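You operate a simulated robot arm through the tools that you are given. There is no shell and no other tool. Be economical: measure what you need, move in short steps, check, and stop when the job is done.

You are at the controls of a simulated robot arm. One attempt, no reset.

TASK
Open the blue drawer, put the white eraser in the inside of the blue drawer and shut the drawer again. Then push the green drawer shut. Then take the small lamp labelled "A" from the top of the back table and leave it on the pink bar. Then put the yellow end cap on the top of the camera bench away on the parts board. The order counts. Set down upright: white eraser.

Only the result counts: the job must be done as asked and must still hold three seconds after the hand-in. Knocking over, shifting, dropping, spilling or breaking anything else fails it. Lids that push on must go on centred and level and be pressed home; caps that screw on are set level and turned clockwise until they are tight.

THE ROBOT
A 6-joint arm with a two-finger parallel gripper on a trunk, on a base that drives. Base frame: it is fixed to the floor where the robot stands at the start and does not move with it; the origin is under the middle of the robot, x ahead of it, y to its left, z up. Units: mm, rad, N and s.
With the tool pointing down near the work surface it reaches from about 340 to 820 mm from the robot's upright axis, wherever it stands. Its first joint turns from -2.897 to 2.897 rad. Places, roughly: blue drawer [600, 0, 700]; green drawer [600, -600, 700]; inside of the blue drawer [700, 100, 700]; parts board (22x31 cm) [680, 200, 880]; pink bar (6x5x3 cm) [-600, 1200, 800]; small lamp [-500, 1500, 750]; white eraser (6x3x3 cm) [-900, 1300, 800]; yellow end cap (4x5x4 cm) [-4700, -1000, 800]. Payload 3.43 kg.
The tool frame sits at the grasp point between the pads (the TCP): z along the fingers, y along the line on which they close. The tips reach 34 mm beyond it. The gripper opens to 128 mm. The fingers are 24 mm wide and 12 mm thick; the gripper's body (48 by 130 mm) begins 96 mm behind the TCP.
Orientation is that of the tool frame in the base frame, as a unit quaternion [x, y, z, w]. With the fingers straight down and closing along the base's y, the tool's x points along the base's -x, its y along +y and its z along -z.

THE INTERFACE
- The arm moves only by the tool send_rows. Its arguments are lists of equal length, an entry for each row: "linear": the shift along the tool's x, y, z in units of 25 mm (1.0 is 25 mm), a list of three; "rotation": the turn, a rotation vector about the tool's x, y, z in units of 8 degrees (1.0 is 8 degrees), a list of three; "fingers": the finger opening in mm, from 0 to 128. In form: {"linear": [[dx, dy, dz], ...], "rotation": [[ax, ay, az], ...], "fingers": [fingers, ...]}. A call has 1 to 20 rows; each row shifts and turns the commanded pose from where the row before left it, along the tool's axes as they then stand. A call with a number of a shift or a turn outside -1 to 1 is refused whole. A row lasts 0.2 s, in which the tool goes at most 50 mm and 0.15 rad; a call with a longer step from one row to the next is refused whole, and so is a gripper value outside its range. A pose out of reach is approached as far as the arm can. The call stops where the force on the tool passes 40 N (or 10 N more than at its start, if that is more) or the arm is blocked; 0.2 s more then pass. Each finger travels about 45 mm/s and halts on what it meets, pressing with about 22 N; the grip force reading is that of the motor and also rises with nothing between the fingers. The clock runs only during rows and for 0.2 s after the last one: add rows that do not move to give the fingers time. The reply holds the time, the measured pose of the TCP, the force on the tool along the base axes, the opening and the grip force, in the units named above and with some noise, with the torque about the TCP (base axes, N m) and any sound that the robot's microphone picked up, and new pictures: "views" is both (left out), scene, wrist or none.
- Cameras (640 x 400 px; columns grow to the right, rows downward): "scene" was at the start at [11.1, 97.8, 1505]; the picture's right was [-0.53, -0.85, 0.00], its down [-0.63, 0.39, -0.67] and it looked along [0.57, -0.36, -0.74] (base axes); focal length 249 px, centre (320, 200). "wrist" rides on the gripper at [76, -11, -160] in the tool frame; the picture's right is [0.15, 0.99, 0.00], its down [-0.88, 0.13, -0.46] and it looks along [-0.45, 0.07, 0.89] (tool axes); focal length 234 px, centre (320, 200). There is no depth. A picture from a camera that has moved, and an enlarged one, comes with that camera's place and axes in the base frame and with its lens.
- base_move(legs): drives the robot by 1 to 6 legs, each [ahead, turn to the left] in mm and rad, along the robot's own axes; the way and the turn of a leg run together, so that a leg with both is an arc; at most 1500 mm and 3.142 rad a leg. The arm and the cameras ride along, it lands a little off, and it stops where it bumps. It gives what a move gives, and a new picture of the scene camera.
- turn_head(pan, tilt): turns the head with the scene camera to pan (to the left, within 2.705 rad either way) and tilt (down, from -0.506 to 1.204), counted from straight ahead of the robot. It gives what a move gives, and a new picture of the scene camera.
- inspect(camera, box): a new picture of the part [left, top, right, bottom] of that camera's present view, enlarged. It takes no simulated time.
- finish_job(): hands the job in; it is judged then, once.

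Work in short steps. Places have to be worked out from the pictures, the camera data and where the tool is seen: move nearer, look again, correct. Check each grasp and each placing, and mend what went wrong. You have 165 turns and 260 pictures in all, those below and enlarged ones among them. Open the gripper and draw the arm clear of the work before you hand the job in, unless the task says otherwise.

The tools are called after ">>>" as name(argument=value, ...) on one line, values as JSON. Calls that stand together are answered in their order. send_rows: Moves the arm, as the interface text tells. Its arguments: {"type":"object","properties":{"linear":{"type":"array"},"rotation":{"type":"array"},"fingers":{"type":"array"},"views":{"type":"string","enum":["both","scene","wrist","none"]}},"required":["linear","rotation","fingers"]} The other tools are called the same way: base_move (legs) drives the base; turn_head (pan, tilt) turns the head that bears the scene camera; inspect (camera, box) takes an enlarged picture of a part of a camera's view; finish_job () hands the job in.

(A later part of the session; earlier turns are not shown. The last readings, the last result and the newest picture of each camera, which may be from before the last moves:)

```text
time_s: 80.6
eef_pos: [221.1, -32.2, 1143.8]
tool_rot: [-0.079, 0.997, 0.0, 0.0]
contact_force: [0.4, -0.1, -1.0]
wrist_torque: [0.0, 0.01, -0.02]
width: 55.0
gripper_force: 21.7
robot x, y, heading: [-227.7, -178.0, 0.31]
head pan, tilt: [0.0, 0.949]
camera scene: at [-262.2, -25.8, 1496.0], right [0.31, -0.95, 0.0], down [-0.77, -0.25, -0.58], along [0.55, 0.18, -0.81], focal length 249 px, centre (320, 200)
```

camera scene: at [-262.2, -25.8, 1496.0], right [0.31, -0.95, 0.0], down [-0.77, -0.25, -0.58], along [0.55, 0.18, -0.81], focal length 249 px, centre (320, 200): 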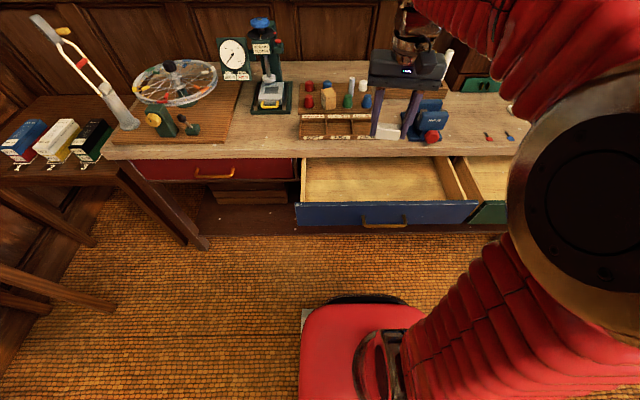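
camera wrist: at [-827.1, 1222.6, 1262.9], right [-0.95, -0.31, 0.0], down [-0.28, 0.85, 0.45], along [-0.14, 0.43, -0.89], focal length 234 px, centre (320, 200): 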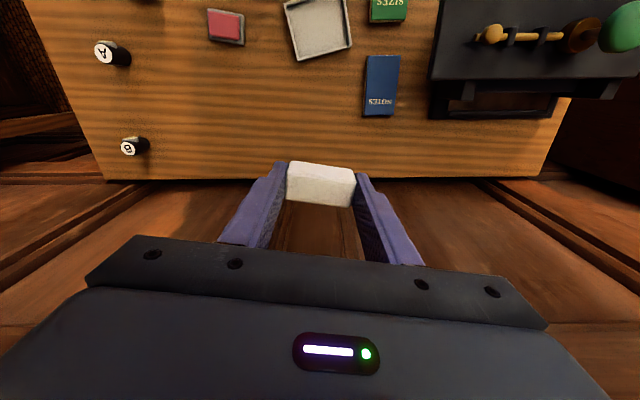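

Interior gap centre ≈[330,-65]. Align yaw with the drawer, move above it and descend to z≈880.

>>> send_rows(linear=[[0, 0, 0], [0, 0, 0], [-0.75, -0.52, 0], [-0.75, -0.52, 0], [-0.75, -0.52, 0], [-0.75, -0.52, 0], [-0.75, -0.52, 0], [0, 0, 0.9], [0, 0, 0.9], [0, 0, 0.9], [0, 0, 0.9], [0, 0, 0.9], [0, 0, 0.9], [0, 0, 0.9], [0, 0, 0.9], [0, 0, 0.9], [0, 0, 0.9], [0, 0, 0.9], [0, 0, 0.7]], rotation=[[0, 0, -0.55], [0, 0, -0.55], [0, 0, 0], [0, 0, 0], [0, 0, 0], [0, 0, 0], [0, 0, 0], [0, 0, 0], [0, 0, 0], [0, 0, 0], [0, 0, 0], [0, 0, 0], [0, 0, 0], [0, 0, 0], [0, 0, 0], [0, 0, 0], [0, 0, 0], [0, 0, 0], [0, 0, 0]], fingers=[40, 40, 40, 40, 40, 40, 40, 40, 40, 40, 40, 40, 40, 40, 40, 40, 40, 40, 40], views="both")

```text
time_s: 84.6
eef_pos: [332.4, -64.1, 879.7]
tool_rot: [-0.156, 0.988, 0.0, 0.0]
contact_force: [-0.2, 0.1, -0.6]
wrist_torque: [0.02, 0.0, -0.01]
width: 54.7
gripper_force: 21.9
robot x, y, heading: [-230.1, -175.6, 0.31]
head pan, tilt: [0.0, 0.949]
camera scene: at [-262.1, -25.8, 1496.0], right [0.31, -0.95, 0.0], down [-0.77, -0.25, -0.58], along [0.55, 0.18, -0.81], focal length 249 px, centre (320, 200)
camera wrist: at [264.5, -98.6, 1039.7], right [-0.44, 0.9, 0.0], down [0.8, 0.39, 0.46], along [0.41, 0.2, -0.89], focal length 234 px, centre (320, 200)
```

scene: 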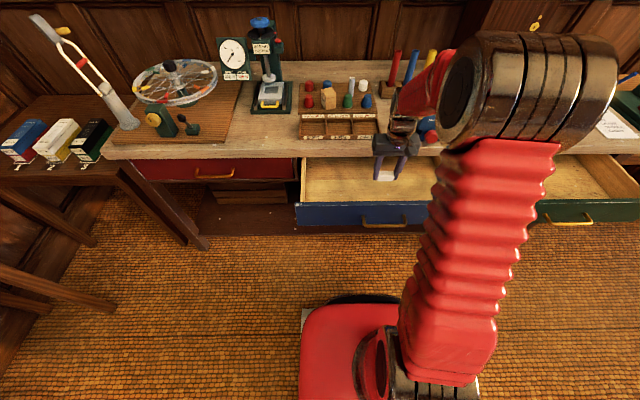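
wrist: 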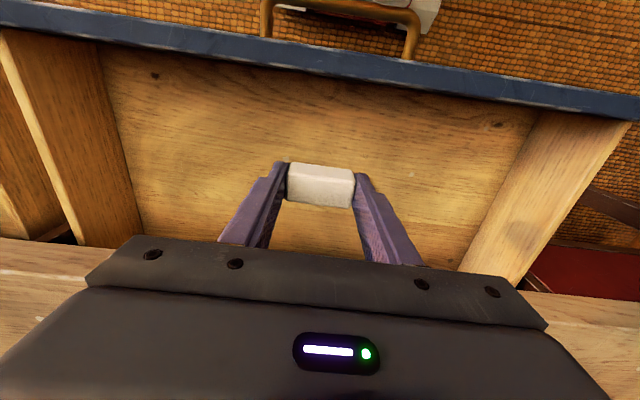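

Positioned over the drawer's inside. Descend 90 mm and check.

>>> send_rows(linear=[[0, 0, 0.6], [0, 0, 0.6], [0, 0, 0.6], [0, 0, 0.6], [0, 0, 0.6], [0, 0, 0.6]], rotation=[[0, 0, 0], [0, 0, 0], [0, 0, 0], [0, 0, 0], [0, 0, 0], [0, 0, 0]], fingers=[40, 40, 40, 40, 40, 40], views="wrist")

```text
time_s: 86.0
eef_pos: [332.1, -64.4, 788.8]
tool_rot: [-0.156, 0.988, 0.001, 0.0]
contact_force: [0.3, 0.2, 0.0]
wrist_torque: [-0.02, -0.01, -0.01]
width: 54.9
gripper_force: 22.3
robot x, y, heading: [-231.2, -183.0, 0.311]
head pan, tilt: [0.0, 0.949]
camera wrist: at [263.8, -99.0, 948.8], right [-0.44, 0.9, 0.0], down [0.8, 0.39, 0.46], along [0.41, 0.2, -0.89], focal length 234 px, centre (320, 200)
```

wrist: 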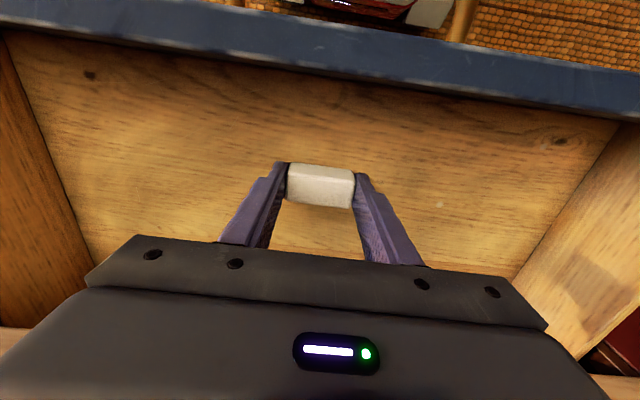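

Floor is at ≈718, i.e. ~30 mm below the eraser. Lower in small steps until contact.

>>> send_rows(linear=[[0, 0, 0.4], [0, 0, 0.4], [0, 0, 0.1], [0, 0, 0.1], [0, 0, 0.08], [0, 0, 0]], rotation=[[0, 0, 0], [0, 0, 0], [0, 0, 0], [0, 0, 0], [0, 0, 0], [0, 0, 0]], fingers=[40, 40, 40, 40, 40, 40], views="wrist")

```text
time_s: 87.4
eef_pos: [332.6, -64.4, 762.2]
tool_rot: [-0.155, 0.988, 0.001, 0.0]
contact_force: [0.7, -0.3, -1.4]
wrist_torque: [-0.02, -0.02, 0.0]
width: 55.1
gripper_force: 21.6
robot x, y, heading: [-225.0, -173.6, 0.312]
head pan, tilt: [0.0, 0.949]
camera wrist: at [264.1, -98.2, 922.1], right [-0.44, 0.9, 0.0], down [0.8, 0.39, 0.46], along [0.41, 0.2, -0.89], focal length 234 px, centre (320, 200)
```

wrist: 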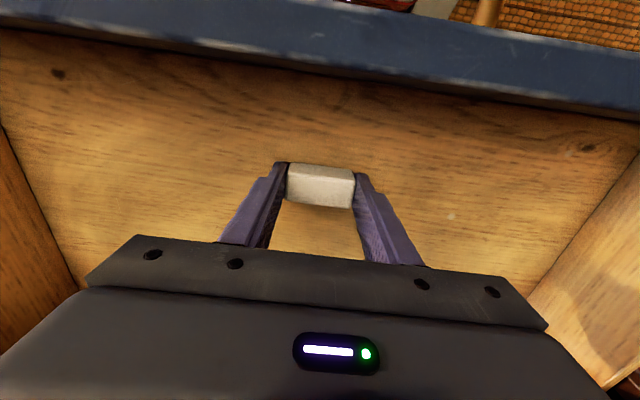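

No contact yet; continue slowly.

>>> send_rows(linear=[[0, 0, 0.1], [0, 0, 0.1], [0, 0, 0.1], [0, 0, 0.1], [0, 0, 0.1], [0, 0, 0]], rotation=[[0, 0, 0], [0, 0, 0], [0, 0, 0], [0, 0, 0], [0, 0, 0], [0, 0, 0]], fingers=[40, 40, 40, 40, 40, 40], views="wrist")

```text
time_s: 88.8
eef_pos: [333.9, -63.9, 752.4]
tool_rot: [-0.156, 0.988, -0.001, 0.004]
contact_force: [0.5, 0.0, -0.3]
wrist_torque: [-0.01, 0.04, 0.01]
width: 55.1
gripper_force: 22.1
robot x, y, heading: [-227.2, -179.7, 0.312]
head pan, tilt: [0.0, 0.949]
stopped in row 6: the force on the tool passed its limit at 42 N (the readings are from after the stop); the commanded pose is now the measured one
camera wrist: at [265.4, -98.0, 911.6], right [-0.44, 0.9, 0.0], down [0.79, 0.39, 0.46], along [0.41, 0.2, -0.89], focal length 234 px, centre (320, 200)
```

wrist: 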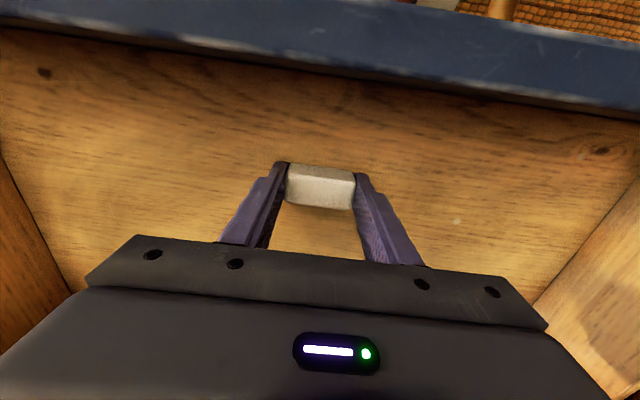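

Contact with the floor. Open the fingers and lift out.

>>> send_rows(linear=[[0, 0, 0], [0, 0, 0], [0, 0, 0], [0, 0, -0.3], [0, 0, -0.6], [0, 0, -0.9], [0, 0, -0.9], [0, 0, -0.9], [0, 0, -0.9], [0, 0, -0.9], [0, 0, -0.9]], rotation=[[0, 0, 0], [0, 0, 0], [0, 0, 0], [0, 0, 0], [0, 0, 0], [0, 0, 0], [0, 0, 0], [0, 0, 0], [0, 0, 0], [0, 0, 0], [0, 0, 0]], fingers=[60, 72, 78, 80, 80, 80, 80, 80, 80, 80, 80], views="wrist")

```text
time_s: 91.2
eef_pos: [335.0, -63.1, 911.3]
tool_rot: [-0.156, 0.988, 0.0, 0.003]
contact_force: [0.7, -0.5, 0.3]
wrist_torque: [0.02, -0.01, 0.03]
width: 79.9
gripper_force: 0.0
robot x, y, heading: [-226.0, -179.4, 0.314]
head pan, tilt: [0.0, 0.949]
camera wrist: at [265.3, -97.6, 1070.8], right [-0.44, 0.9, 0.0], down [0.79, 0.39, 0.46], along [0.41, 0.2, -0.89], focal length 234 px, centre (320, 200)
```

wrist: 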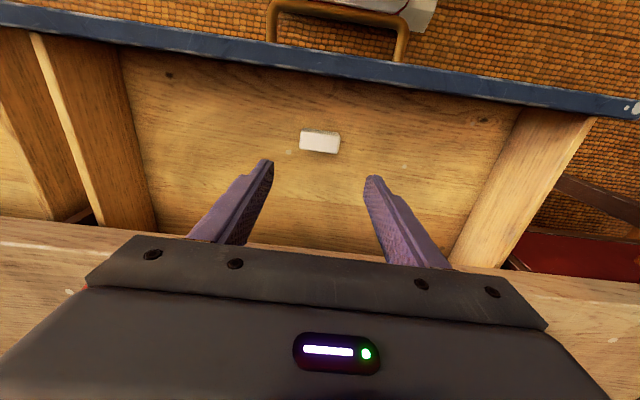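

The eraser lies upright in the drawer. Close the fingers and move in front of the handle bar.

>>> send_rows(linear=[[0.93, 0, -0.1], [0.93, 0, -0.1], [0.93, 0, 0], [0.93, 0, 0], [0.93, 0, 0], [0.93, 0, 0], [0.93, 0, 0], [0.93, 0, 0], [0, 0, 0.5]], rotation=[[0, 0, 0], [0, 0, 0], [0, 0, 0], [0, 0, 0], [0, 0, 0], [0, 0, 0], [0, 0, 0], [0, 0, 0], [0, 0, 0]], fingers=[60, 40, 20, 0, 0, 0, 0, 0, 0], views="both")

```text
time_s: 93.2
eef_pos: [156.1, -120.9, 900.9]
tool_rot: [-0.155, 0.988, -0.001, 0.004]
contact_force: [-0.7, 0.0, 0.4]
wrist_torque: [-0.02, -0.04, 0.0]
width: 0.0
gripper_force: 21.6
robot x, y, heading: [-227.7, -179.0, 0.312]
head pan, tilt: [0.0, 0.949]
camera scene: at [-262.4, -25.9, 1496.0], right [0.31, -0.95, 0.0], down [-0.77, -0.25, -0.58], along [0.55, 0.18, -0.81], focal length 249 px, centre (320, 200)
camera wrist: at [87.3, -155.0, 1060.4], right [-0.44, 0.9, 0.0], down [0.79, 0.39, 0.46], along [0.41, 0.2, -0.89], focal length 234 px, centre (320, 200)
```

scene: 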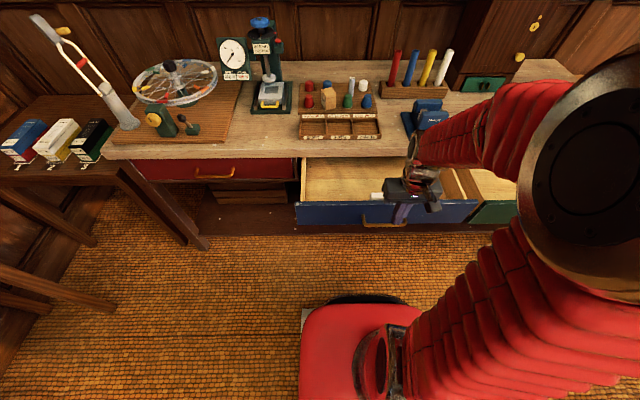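
wrist: 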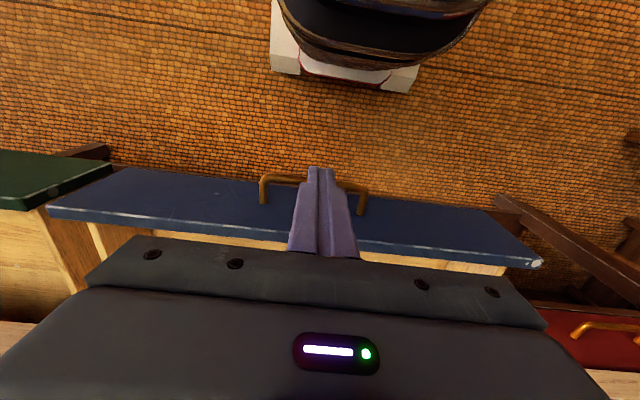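

The bar is ~40 mm ahead of the finger line. Descend to z≈787.

>>> send_rows(linear=[[0, 0, 0.8], [0, 0, 0.8], [0, 0, 0.8], [0, 0, 0.8], [0, 0, 0.8], [0, 0, 0.55]], rotation=[[0, 0, 0], [0, 0, 0], [0, 0, 0], [0, 0, 0], [0, 0, 0], [0, 0, 0]], fingers=[0, 0, 0, 0, 0, 0], views="wrist")

```text
time_s: 94.6
eef_pos: [156.1, -121.5, 785.2]
tool_rot: [-0.156, 0.988, 0.0, 0.003]
contact_force: [1.3, -0.3, 1.0]
wrist_torque: [0.01, -0.01, -0.02]
width: 0.0
gripper_force: 21.9
robot x, y, heading: [-223.2, -180.3, 0.308]
head pan, tilt: [0.0, 0.949]
camera wrist: at [88.4, -156.0, 945.0], right [-0.44, 0.9, 0.0], down [0.8, 0.39, 0.46], along [0.41, 0.2, -0.89], focal length 234 px, centre (320, 200)
```

wrist: 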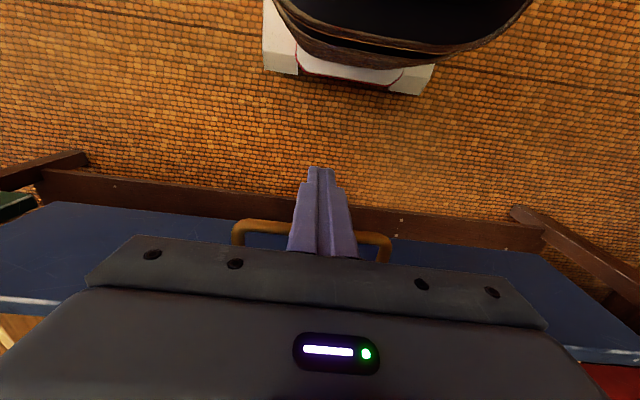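

Push forward ~210 mm.

>>> send_rows(linear=[[-0.6, 0, 0], [-0.6, 0, 0], [-0.6, 0, 0], [-0.6, 0, 0], [-0.6, 0, 0], [-0.6, 0, 0], [-0.6, 0, 0], [-0.6, 0, 0], [-0.6, 0, 0], [-0.6, 0, 0], [-0.6, 0, 0], [-0.6, 0, 0], [-0.6, 0, 0], [-0.6, 0, 0]], rotation=[[0, 0, 0], [0, 0, 0], [0, 0, 0], [0, 0, 0], [0, 0, 0], [0, 0, 0], [0, 0, 0], [0, 0, 0], [0, 0, 0], [0, 0, 0], [0, 0, 0], [0, 0, 0], [0, 0, 0], [0, 0, 0]], fingers=[0, 0, 0, 0, 0, 0, 0, 0, 0, 0, 0, 0, 0, 0], views="both")

```text
time_s: 97.6
eef_pos: [358.5, -54.4, 789.6]
tool_rot: [-0.155, 0.988, -0.001, 0.004]
contact_force: [0.2, -1.6, 1.0]
wrist_torque: [0.01, 0.0, 0.03]
width: 0.0
gripper_force: 22.0
robot x, y, heading: [-228.3, -178.9, 0.313]
head pan, tilt: [0.0, 0.949]
camera scene: at [-262.1, -25.8, 1496.0], right [0.31, -0.95, 0.0], down [-0.77, -0.25, -0.58], along [0.55, 0.18, -0.81], focal length 249 px, centre (320, 200)
camera wrist: at [290.1, -89.3, 948.7], right [-0.44, 0.9, 0.0], down [0.8, 0.39, 0.46], along [0.41, 0.2, -0.89], focal length 234 px, centre (320, 200)
```

scene: 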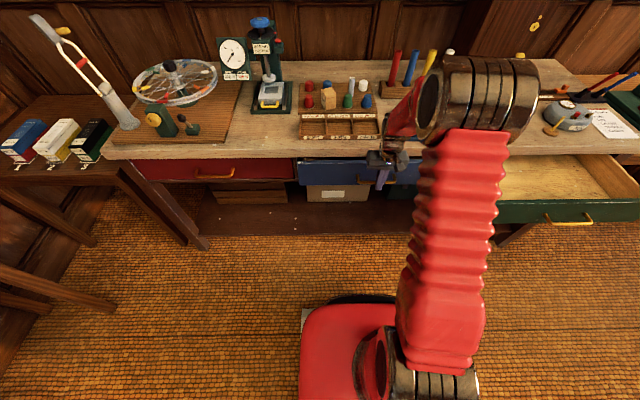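
wrist: 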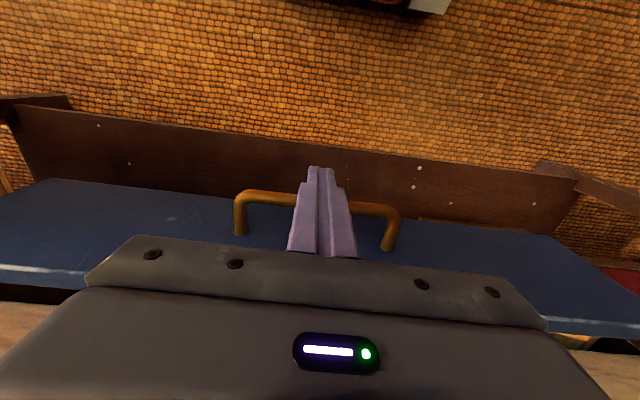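

Nearly closed; ~35 mm left. Push in smaller steps until it stops.

>>> send_rows(linear=[[-0.4, 0, 0], [-0.4, 0, 0], [-0.4, 0, 0], [-0.3, 0, 0], [-0.2, 0, 0], [-0.2, 0, 0], [-0.1, 0, 0], [-0.1, 0, 0]], rotation=[[0, 0, 0], [0, 0, 0], [0, 0, 0], [0, 0, 0], [0, 0, 0], [0, 0, 0], [0, 0, 0], [0, 0, 0]], fingers=[0, 0, 0, 0, 0, 0, 0, 0], views="both")

```text
time_s: 99.4
eef_pos: [401.8, -41.9, 786.7]
tool_rot: [-0.156, 0.988, -0.001, -0.004]
contact_force: [-3.3, -1.3, 1.7]
wrist_torque: [-0.05, 0.06, 0.02]
width: 0.0
gripper_force: 22.0
robot x, y, heading: [-230.6, -181.6, 0.311]
head pan, tilt: [0.0, 0.949]
stopped in row 8: the force on the tool passed its limit at 44 N (the readings are from after the stop); the commanded pose is now the measured one
camera scene: at [-262.4, -25.9, 1496.0], right [0.31, -0.95, 0.0], down [-0.77, -0.25, -0.58], along [0.55, 0.18, -0.81], focal length 249 px, centre (320, 200)
camera wrist: at [335.1, -75.6, 947.7], right [-0.44, 0.9, 0.0], down [0.8, 0.4, 0.45], along [0.4, 0.2, -0.89], focal length 234 px, centre (320, 200)
```

scene: 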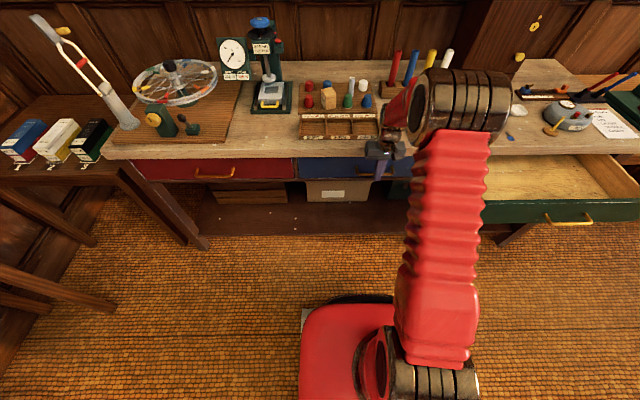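
wrist: 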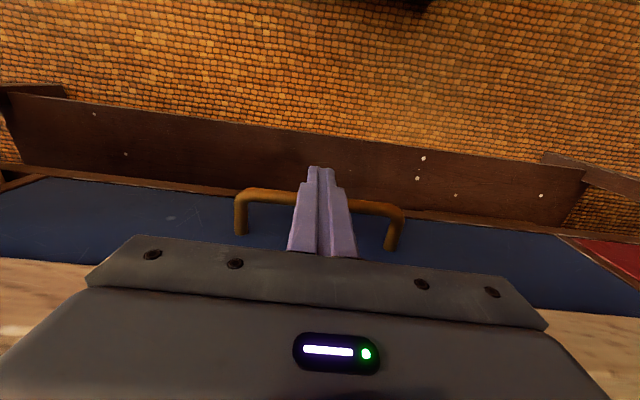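

The push was stopped firmly. Check that the blue drawer is flush.

>>> inspect(camera="scene", box=[250, 130, 410, 230])

```text
4.00 times, centred on (330, 180) of scene
camera zoom: at [-262.4, -25.9, 1496.0], right [0.31, -0.95, 0.0], down [-0.77, -0.25, -0.58], along [0.55, 0.18, -0.81], focal length 994 px, centre (280, 280)
```

zoom: 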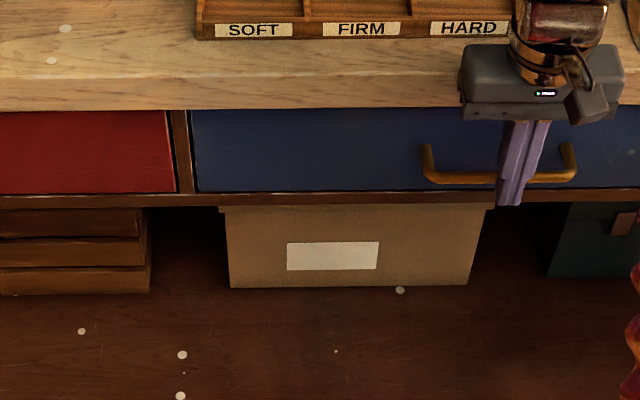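

Blue drawer is flush. Back the fingers off, raise the arm, and drive right along the bench toward the green drawer (handle ≈[418,-693]).

>>> send_rows(linear=[[0.9, 0, 0], [0.9, 0, 0], [0.9, 0, -0.3], [0.9, 0, -0.8], [0.9, 0, -0.9], [0.9, 0, -0.9], [0.9, 0, -0.9], [0.9, 0, -0.9], [0, 0, -0.9], [0, 0, -0.9], [0, 0, -0.9], [0, 0, -0.9], [0, 0, -0.9], [0, 0, -0.9], [0, 0, -0.9], [0, 0, -0.9], [0, 0, -0.9]], rotation=[[0, 0, 0], [0, 0, 0], [0, 0, 0], [0, 0, 0], [0, 0, 0], [0, 0, 0], [0, 0, 0], [0, 0, 0], [0, 0, 0], [0, 0, 0], [0, 0, 0], [0, 0, 0], [0, 0, 0], [0, 0, 0], [0, 0, 0], [0, 0, 0], [0, 0, 0]], fingers=[0, 0, 0, 0, 0, 0, 0, 0, 0, 0, 0, 0, 0, 0, 0, 0, 0], views="none")

>>> base_move(legs=[[0, -1.571], [640, 0], [0, 1.571]])

```text
time_s: 103.0
eef_pos: [232.1, -95.7, 1108.8]
tool_rot: [-0.156, 0.988, 0.0, -0.002]
contact_force: [0.0, -0.5, 0.1]
wrist_torque: [0.0, -0.03, -0.02]
width: 0.1
gripper_force: 22.0
robot x, y, heading: [-230.7, -178.3, 0.315]
head pan, tilt: [0.0, 0.949]
```

```text
time_s: 118.7
eef_pos: [440.1, -692.1, 1108.5]
tool_rot: [-0.168, 0.986, -0.001, -0.004]
contact_force: [0.7, -0.1, -0.7]
wrist_torque: [0.0, 0.02, 0.0]
width: 0.0
gripper_force: 22.6
robot x, y, heading: [-6.4, -817.8, 0.336]
head pan, tilt: [0.0, 0.949]
camera scene: at [-45.7, -663.4, 1496.0], right [0.33, -0.94, 0.0], down [-0.77, -0.27, -0.58], along [0.55, 0.19, -0.81], focal length 249 px, centre (320, 200)
```

scene: 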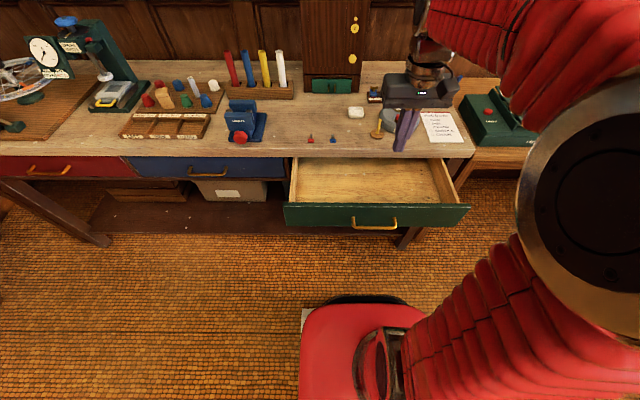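

Green bar ≈[421,-695,770]. Move back 66 mm, then down to z≈787 in front of it.

>>> send_rows(linear=[[0.9, 0.05, 0], [0.9, 0.05, 0], [0.84, 0.04, 0], [0, 0, 0.9], [0, 0, 0.9], [0, 0, 0.9], [0, 0, 0.9], [0, 0, 0.9], [0, 0, 0.9], [0, 0, 0.9], [0, 0, 0.9], [0, 0, 0.9]], rotation=[[0, 0, 0], [0, 0, 0], [0, 0, 0], [0, 0, 0], [0, 0, 0], [0, 0, 0], [0, 0, 0], [0, 0, 0], [0, 0, 0], [0, 0, 0], [0, 0, 0], [0, 0, 0]], fingers=[0, 0, 0, 0, 0, 0, 0, 0, 0, 0, 0, 0], views="wrist")

```text
time_s: 121.3
eef_pos: [374.5, -711.8, 904.8]
tool_rot: [-0.168, 0.986, 0.0, -0.003]
contact_force: [-0.1, -0.6, -0.5]
wrist_torque: [0.0, 0.01, -0.03]
width: 0.0
gripper_force: 22.7
robot x, y, heading: [-5.3, -819.8, 0.331]
head pan, tilt: [0.0, 0.949]
camera wrist: at [309.7, -746.6, 1066.1], right [-0.47, 0.88, 0.0], down [0.79, 0.42, 0.45], along [0.4, 0.21, -0.89], focal length 234 px, centre (320, 200)
```

wrist: 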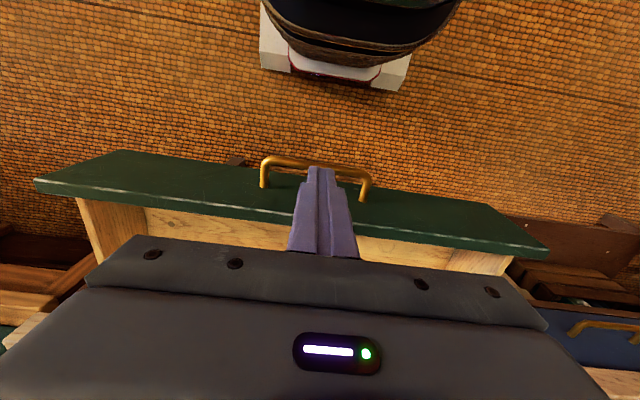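

Only ~21 mm of clearance to the bar; back 15 mm more, then descend.

>>> send_rows(linear=[[0.7, 0, 0], [0, 0, 0.8], [0, 0, 0.8], [0, 0, 0.8], [0, 0, 0.8], [0, 0, 0.8], [0, 0, 0.7]], rotation=[[0, 0, 0], [0, 0, 0], [0, 0, 0], [0, 0, 0], [0, 0, 0], [0, 0, 0], [0, 0, 0]], fingers=[0, 0, 0, 0, 0, 0, 0], views="wrist")

```text
time_s: 122.9
eef_pos: [357.8, -717.1, 788.5]
tool_rot: [-0.17, 0.985, -0.001, -0.002]
contact_force: [-0.2, -0.6, 0.1]
wrist_torque: [0.02, 0.0, 0.02]
width: 0.1
gripper_force: 21.9
robot x, y, heading: [-6.7, -817.5, 0.337]
head pan, tilt: [0.0, 0.949]
camera wrist: at [292.4, -753.0, 948.4], right [-0.47, 0.88, 0.0], down [0.79, 0.42, 0.45], along [0.4, 0.21, -0.89], focal length 234 px, centre (320, 200)
```

wrist: 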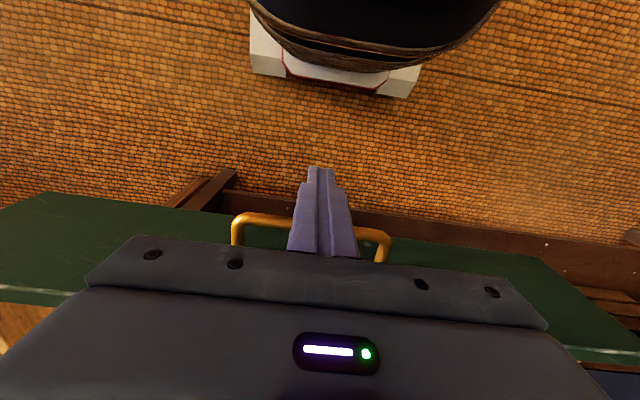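

Push ~225 mm.

>>> send_rows(linear=[[-0.6, 0, 0], [-0.6, 0, 0], [-0.6, 0, 0], [-0.6, 0, 0], [-0.6, 0, 0], [-0.6, 0, 0], [-0.6, 0, 0], [-0.6, 0, 0], [-0.6, 0, 0], [-0.6, 0, 0], [-0.6, 0, 0], [-0.6, 0, 0], [-0.6, 0, 0], [-0.6, 0, 0], [-0.6, 0, 0]], rotation=[[0, 0, 0], [0, 0, 0], [0, 0, 0], [0, 0, 0], [0, 0, 0], [0, 0, 0], [0, 0, 0], [0, 0, 0], [0, 0, 0], [0, 0, 0], [0, 0, 0], [0, 0, 0], [0, 0, 0], [0, 0, 0], [0, 0, 0]], fingers=[0, 0, 0, 0, 0, 0, 0, 0, 0, 0, 0, 0, 0, 0, 0], views="wrist")

>>> send_rows(linear=[[-0.4, 0, 0], [-0.3, 0, 0], [-0.3, 0, 0], [-0.2, 0, 0], [-0.1, 0, 0], [-0.1, 0, 0], [-0.1, 0, 0], [-0.1, 0, 0]], rotation=[[0, 0, 0], [0, 0, 0], [0, 0, 0], [0, 0, 0], [0, 0, 0], [0, 0, 0], [0, 0, 0], [0, 0, 0]], fingers=[0, 0, 0, 0, 0, 0, 0, 0], views="both")

```text
time_s: 126.1
eef_pos: [569.8, -643.0, 789.4]
tool_rot: [-0.17, 0.985, 0.0, -0.003]
contact_force: [0.5, -0.8, 1.1]
wrist_torque: [-0.03, 0.01, 0.01]
width: 0.0
gripper_force: 22.1
robot x, y, heading: [-5.7, -816.0, 0.335]
head pan, tilt: [0.0, 0.949]
camera wrist: at [504.8, -678.3, 949.6], right [-0.47, 0.88, 0.0], down [0.79, 0.42, 0.45], along [0.4, 0.21, -0.89], focal length 234 px, centre (320, 200)
```

wrist: 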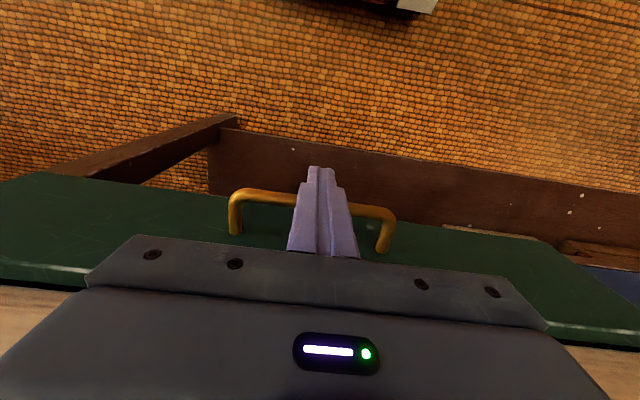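

```text
time_s: 127.8
eef_pos: [603.1, -631.2, 785.9]
tool_rot: [-0.17, 0.985, -0.002, -0.012]
contact_force: [-6.1, -1.4, 0.7]
wrist_torque: [-0.12, 0.07, -0.01]
width: 0.1
gripper_force: 21.8
robot x, y, heading: [-6.1, -810.3, 0.339]
head pan, tilt: [0.0, 0.949]
stopped in row 8: the force on the tool passed its limit at 45 N (the readings are from after the stop); the commanded pose is now the measured one
camera scene: at [-45.7, -663.5, 1496.0], right [0.33, -0.94, 0.0], down [-0.77, -0.27, -0.58], along [0.55, 0.19, -0.81], focal length 249 px, centre (320, 200)
camera wrist: at [538.0, -665.5, 948.0], right [-0.47, 0.88, 0.0], down [0.8, 0.42, 0.44], along [0.38, 0.21, -0.9], focal length 234 px, centre (320, 200)
```

scene: 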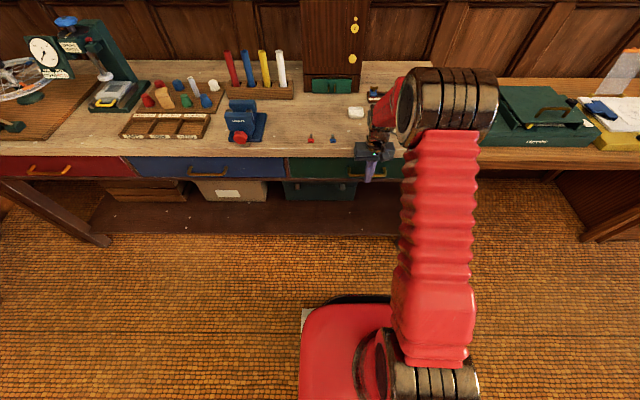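
wrist: 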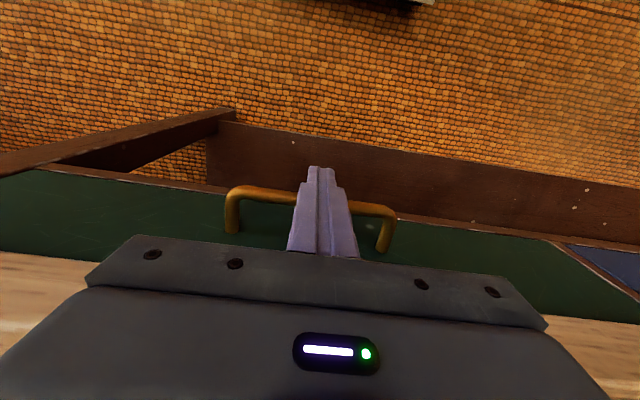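

Stopped at the same depth as the blue one. Inspect both fronts.

>>> inspect(camera="scene", box=[220, 120, 380, 220])

>>> send_rows(linear=[[0.9, 0, 0], [0.9, 0, 0], [0.9, 0, -0.3], [0.9, 0, -0.8], [0.9, 0, -0.9], [0.9, 0, -0.9], [0.9, 0, -0.9], [0.9, 0, -0.9], [0, 0, -0.9], [0, 0, -0.9], [0, 0, -0.9], [0, 0, -0.9], [0, 0, -0.9], [0, 0, -0.9], [0, 0, -0.9], [0, 0, -0.9], [0, 0, -0.9]], rotation=[[0, 0, 0], [0, 0, 0], [0, 0, 0], [0, 0, 0], [0, 0, 0], [0, 0, 0], [0, 0, 0], [0, 0, 0], [0, 0, 0], [0, 0, 0], [0, 0, 0], [0, 0, 0], [0, 0, 0], [0, 0, 0], [0, 0, 0], [0, 0, 0], [0, 0, 0]], fingers=[0, 0, 0, 0, 0, 0, 0, 0, 0, 0, 0, 0, 0, 0, 0, 0, 0], views="none")

```text
4.00 times, centred on (300, 170) of scene
camera zoom: at [-45.7, -663.5, 1496.0], right [0.33, -0.94, 0.0], down [-0.77, -0.27, -0.58], along [0.55, 0.19, -0.81], focal length 994 px, centre (400, 320)
```

zoom: 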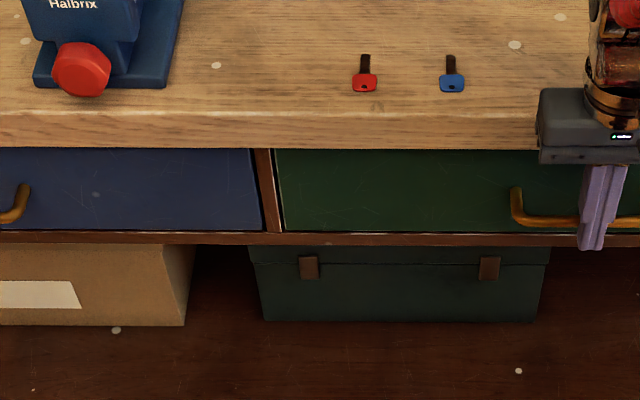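

```text
time_s: 131.4
eef_pos: [439.8, -690.6, 1111.5]
tool_rot: [-0.169, 0.986, -0.002, -0.009]
contact_force: [-0.1, -0.4, -1.4]
wrist_torque: [0.01, -0.01, -0.02]
width: 0.0
gripper_force: 21.7
robot x, y, heading: [-7.8, -818.0, 0.333]
head pan, tilt: [0.0, 0.949]
```

Both drawers are flush. Now drive back to the back table.

>>> base_move(legs=[[0, 1.588], [1470, 0], [0, -0.035]])

>>> turn_head(pan=0.0, tilt=0.8)

```text
time_s: 147.0
eef_pos: [-707.9, 975.8, 1110.4]
tool_rot: [0.827, -0.562, 0.007, 0.005]
contact_force: [0.1, -0.1, 0.0]
wrist_torque: [0.03, -0.01, -0.02]
width: 0.0
gripper_force: 21.4
robot x, y, heading: [-567.4, 536.4, 1.945]
head pan, tilt: [0.0, 0.949]
camera scene: at [-721.0, 487.7, 1496.0], right [0.93, 0.37, 0.0], down [0.3, -0.76, -0.58], along [-0.21, 0.54, -0.81], focal length 249 px, centre (320, 200)
```

scene: 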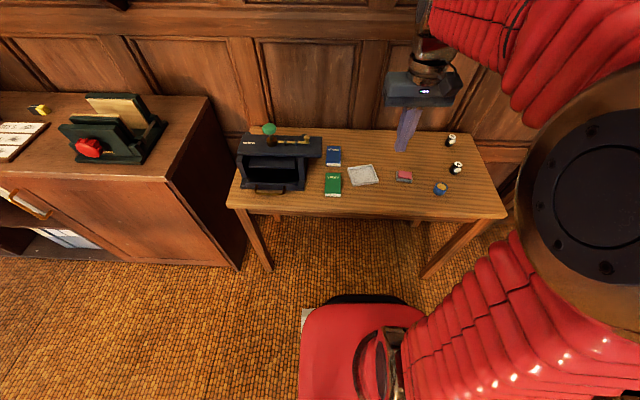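

```text
time_s: 147.7
eef_pos: [-707.8, 975.3, 1110.4]
tool_rot: [0.827, -0.562, 0.008, 0.005]
contact_force: [0.6, -0.5, 0.6]
wrist_torque: [0.03, -0.03, 0.04]
width: 0.1
gripper_force: 21.6
robot x, y, heading: [-571.7, 533.8, 1.941]
head pan, tilt: [0.0, 0.799]
camera scene: at [-723.9, 495.0, 1507.5], right [0.93, 0.37, 0.0], down [0.26, -0.67, -0.7], along [-0.25, 0.65, -0.72], focal length 249 px, centre (320, 200)
```

scene: 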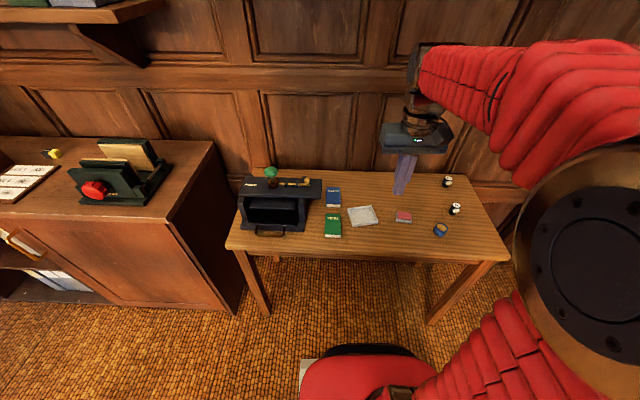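

Approach 130 mm and square up.

>>> base_move(legs=[[130, 0], [0, -0.055]])

>>> inspect(camera="scene", box=[360, 200, 520, 300])

```text
time_s: 149.7
eef_pos: [-729.8, 1102.6, 1110.8]
tool_rot: [0.811, -0.585, 0.008, 0.006]
contact_force: [0.0, -0.5, -0.3]
wrist_torque: [-0.01, -0.03, 0.0]
width: 0.0
gripper_force: 22.2
robot x, y, heading: [-616.0, 652.9, 1.897]
head pan, tilt: [0.0, 0.799]
camera scene: at [-774.7, 622.4, 1507.5], right [0.95, 0.32, 0.0], down [0.23, -0.68, -0.7], along [-0.22, 0.66, -0.72], focal length 249 px, centre (320, 200)
```

scene: 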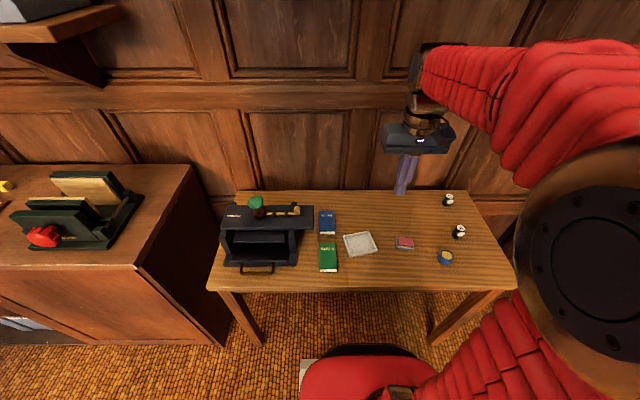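

```text
4.00 times, centred on (440, 250) of scene
camera zoom: at [-774.7, 622.4, 1507.5], right [0.95, 0.32, 0.0], down [0.23, -0.68, -0.7], along [-0.22, 0.66, -0.72], focal length 994 px, centre (-160, 0)
```

zoom: 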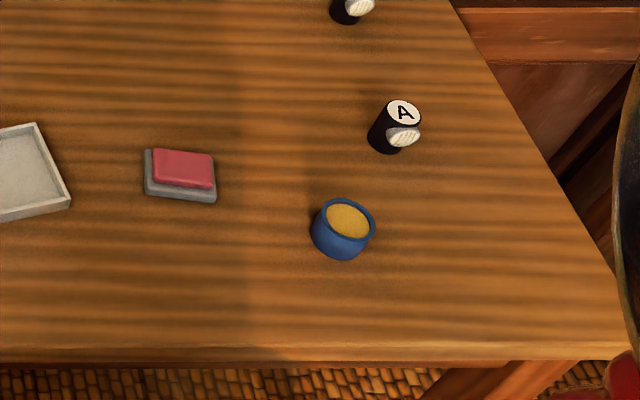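

Lamp A ≈[-468,1296], pink ≈[-649,1183]. Move above lamp A at z≈965, taking out the ~1° tilt, fingers open 80.

>>> send_rows(linear=[[-0.31, -0.954, 0.3], [-0.31, -0.954, 0.3], [-0.31, -0.954, 0.3], [-0.31, -0.954, 0.3], [-0.31, -0.954, 0.3], [-0.31, -0.954, 0.5], [-0.31, -0.954, 0.5], [-0.31, -0.954, 0.5], [-0.31, -0.954, 0.5], [-0.31, -0.954, 0.5], [-0.31, -0.954, 0.6], [-0.31, -0.954, 0.6], [-0.31, -0.954, 0.6]], rotation=[[0, -0.143, 0], [0, 0, 0], [0, 0, 0], [0, 0, 0], [0, 0, 0], [0, 0, 0], [0, 0, 0], [0, 0, 0], [0, 0, 0], [0, 0, 0], [0, 0, 0], [0, 0, 0], [0, 0, 0]], fingers=[20, 40, 60, 80, 80, 80, 80, 80, 80, 80, 80, 80, 80], views="both")

```text
time_s: 152.5
eef_pos: [-468.9, 1294.5, 966.0]
tool_rot: [0.811, -0.585, 0.0, 0.0]
contact_force: [-0.2, 0.2, 0.1]
wrist_torque: [0.0, -0.01, 0.0]
width: 79.9
gripper_force: 0.0
robot x, y, heading: [-618.1, 651.1, 1.897]
head pan, tilt: [0.0, 0.799]
camera scene: at [-774.7, 622.6, 1507.5], right [0.95, 0.32, 0.0], down [0.23, -0.68, -0.7], along [-0.22, 0.66, -0.72], focal length 249 px, centre (320, 200)
camera wrist: at [-432.8, 1225.5, 1125.8], right [-0.89, -0.45, 0.0], down [-0.4, 0.79, 0.46], along [-0.21, 0.41, -0.89], focal length 234 px, centre (320, 200)
```

scene: 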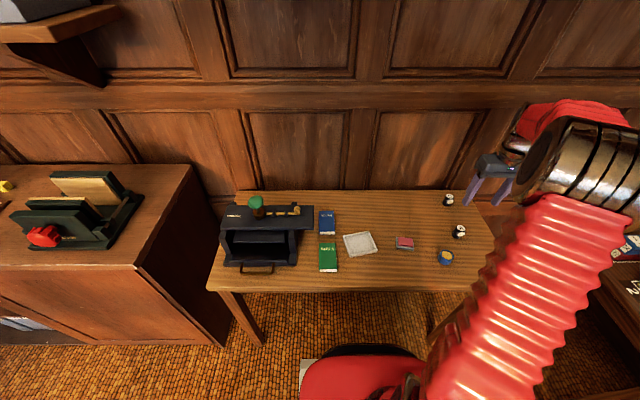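
wrist: 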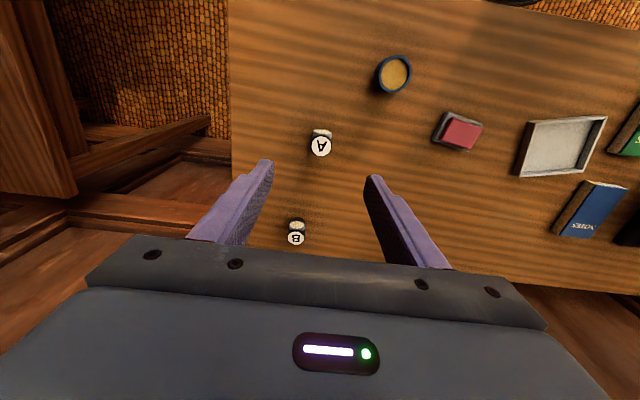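

>>> inspect(camera="wrist", box=[280, 105, 360, 155])

>>> inspect(camera="wrist", box=[420, 95, 500, 165])

```text
8.00 times, centred on (320, 130) of wrist
camera zoom: at [-432.8, 1225.5, 1125.8], right [-0.89, -0.45, 0.0], down [-0.4, 0.79, 0.46], along [-0.21, 0.41, -0.89], focal length 1873 px, centre (320, 760)
```

zoom: 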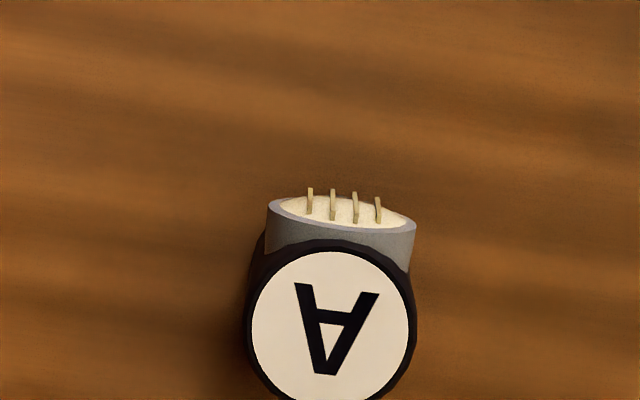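

```text
5.71 times, centred on (460, 130) of wrist
camera zoom: at [-432.8, 1225.5, 1125.8], right [-0.89, -0.45, 0.0], down [-0.4, 0.79, 0.46], along [-0.21, 0.41, -0.89], focal length 1338 px, centre (-480, 600)
```

zoom: 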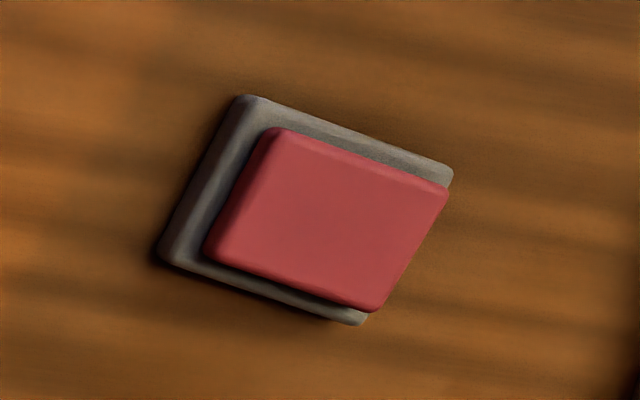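

Lamp is a ~28 mm cylinder, its lens facing the robot; closing sideways suits. Correct by 6 mm ahead / 3 mm left and descend to z≈825.

>>> send_rows(linear=[[-0.24, 0.12, 0.7], [0, 0, 0.8], [0, 0, 0.8], [0, 0, 0.8], [0, 0, 0.8], [0, 0, 0.8], [0, 0, 0.8]], rotation=[[0, 0, 0], [0, 0, 0], [0, 0, 0], [0, 0, 0], [0, 0, 0], [0, 0, 0], [0, 0, 0]], fingers=[80, 80, 80, 80, 80, 80, 80], views="wrist")

```text
time_s: 154.1
eef_pos: [-473.8, 1302.2, 829.9]
tool_rot: [0.811, -0.585, 0.0, 0.001]
contact_force: [-0.5, -0.5, 0.5]
wrist_torque: [0.02, -0.01, 0.01]
width: 79.9
gripper_force: 0.1
robot x, y, heading: [-619.8, 655.3, 1.895]
head pan, tilt: [0.0, 0.799]
camera wrist: at [-437.7, 1233.2, 989.2], right [-0.89, -0.45, 0.0], down [-0.4, 0.79, 0.46], along [-0.21, 0.41, -0.89], focal length 234 px, centre (320, 200)
```

wrist: 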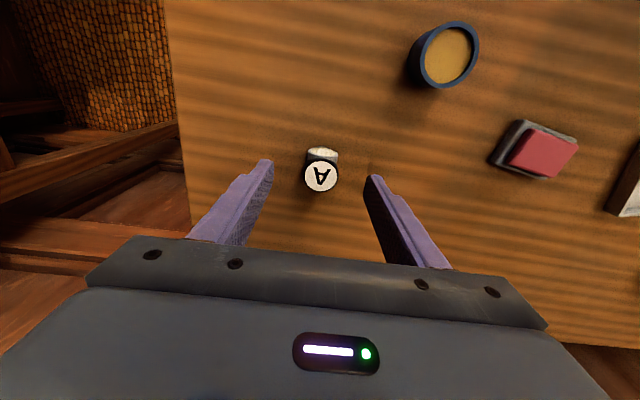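

Centred; lamp top ≈798. Descend 28 mm and close.

>>> send_rows(linear=[[0.06, 0, 0.6], [0, 0, 0.5], [0, 0, 0], [0, 0, 0], [0, 0, 0], [0, 0, 0], [0, 0, 0], [0, 0, 0]], rotation=[[0, 0, 0], [0, 0, 0], [0, 0, 0], [0, 0, 0], [0, 0, 0], [0, 0, 0], [0, 0, 0], [0, 0, 0]], fingers=[80, 80, 60, 45, 30, 18, 18, 18], views="wrist")

```text
time_s: 155.9
eef_pos: [-473.5, 1299.2, 800.8]
tool_rot: [0.811, -0.585, 0.0, 0.001]
contact_force: [-0.1, 0.3, 0.1]
wrist_torque: [-0.01, 0.05, 0.0]
width: 29.7
gripper_force: 22.0
robot x, y, heading: [-621.8, 653.1, 1.893]
head pan, tilt: [0.0, 0.799]
camera wrist: at [-436.7, 1230.7, 961.3], right [-0.89, -0.45, 0.0], down [-0.4, 0.79, 0.46], along [-0.21, 0.41, -0.89], focal length 234 px, centre (320, 200)
```

wrist: 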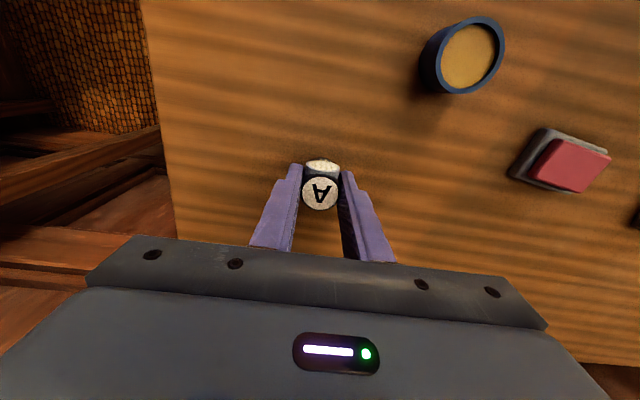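

Gripped. Lift 100 mm and move over toward the pink pad.

>>> send_rows(linear=[[0, 0, -0.5], [0, 0, -0.9], [0, 0, -0.9], [0, 0, -0.9], [0, 0, -0.8], [0.194, 0.792, 0], [0.194, 0.792, 0], [0.194, 0.792, 0], [0.194, 0.792, 0], [0.194, 0.792, 0], [0.194, 0.792, 0], [0.194, 0.792, 0], [0.194, 0.792, 0], [0.194, 0.792, 0], [0.194, 0.792, 0]], rotation=[[0, 0, 0], [0, 0, 0], [0, 0, 0], [0, 0, 0], [0, 0, 0], [0, 0, 0], [0, 0, 0], [0, 0, 0], [0, 0, 0], [0, 0, 0], [0, 0, 0], [0, 0, 0], [0, 0, 0], [0, 0, 0], [0, 0, 0]], fingers=[18, 18, 18, 18, 18, 18, 18, 18, 18, 18, 18, 18, 18, 18, 18], views="both")

```text
time_s: 159.1
eef_pos: [-643.4, 1189.9, 901.6]
tool_rot: [0.811, -0.585, 0.0, -0.001]
contact_force: [-0.5, 0.3, -1.4]
wrist_torque: [-0.01, -0.01, 0.0]
width: 29.6
gripper_force: 22.3
robot x, y, heading: [-616.8, 653.7, 1.892]
head pan, tilt: [0.0, 0.799]
camera scene: at [-774.8, 622.6, 1507.5], right [0.95, 0.32, 0.0], down [0.23, -0.68, -0.7], along [-0.22, 0.66, -0.72], focal length 249 px, centre (320, 200)
camera wrist: at [-607.8, 1121.4, 1062.3], right [-0.89, -0.45, 0.0], down [-0.4, 0.79, 0.46], along [-0.21, 0.41, -0.89], focal length 234 px, centre (320, 200)
```

scene: 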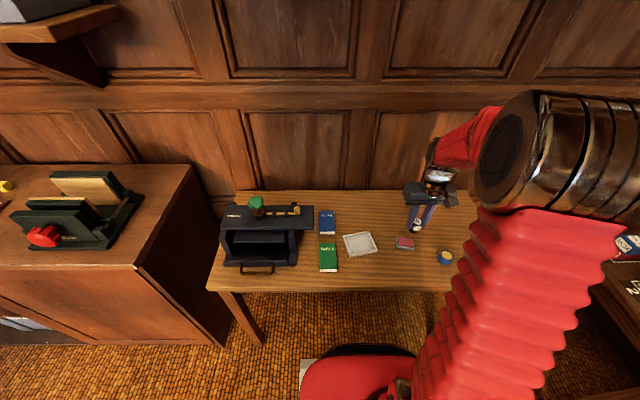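
wrist: 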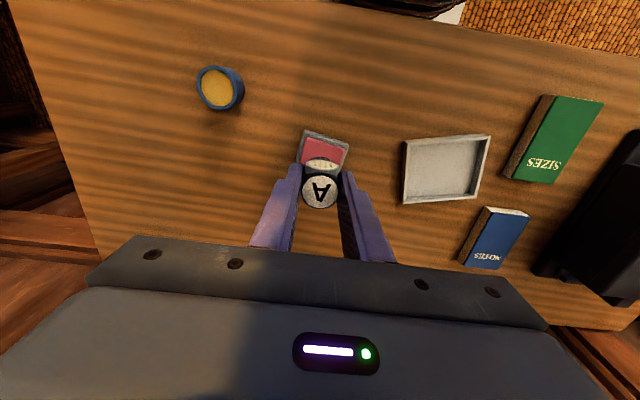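

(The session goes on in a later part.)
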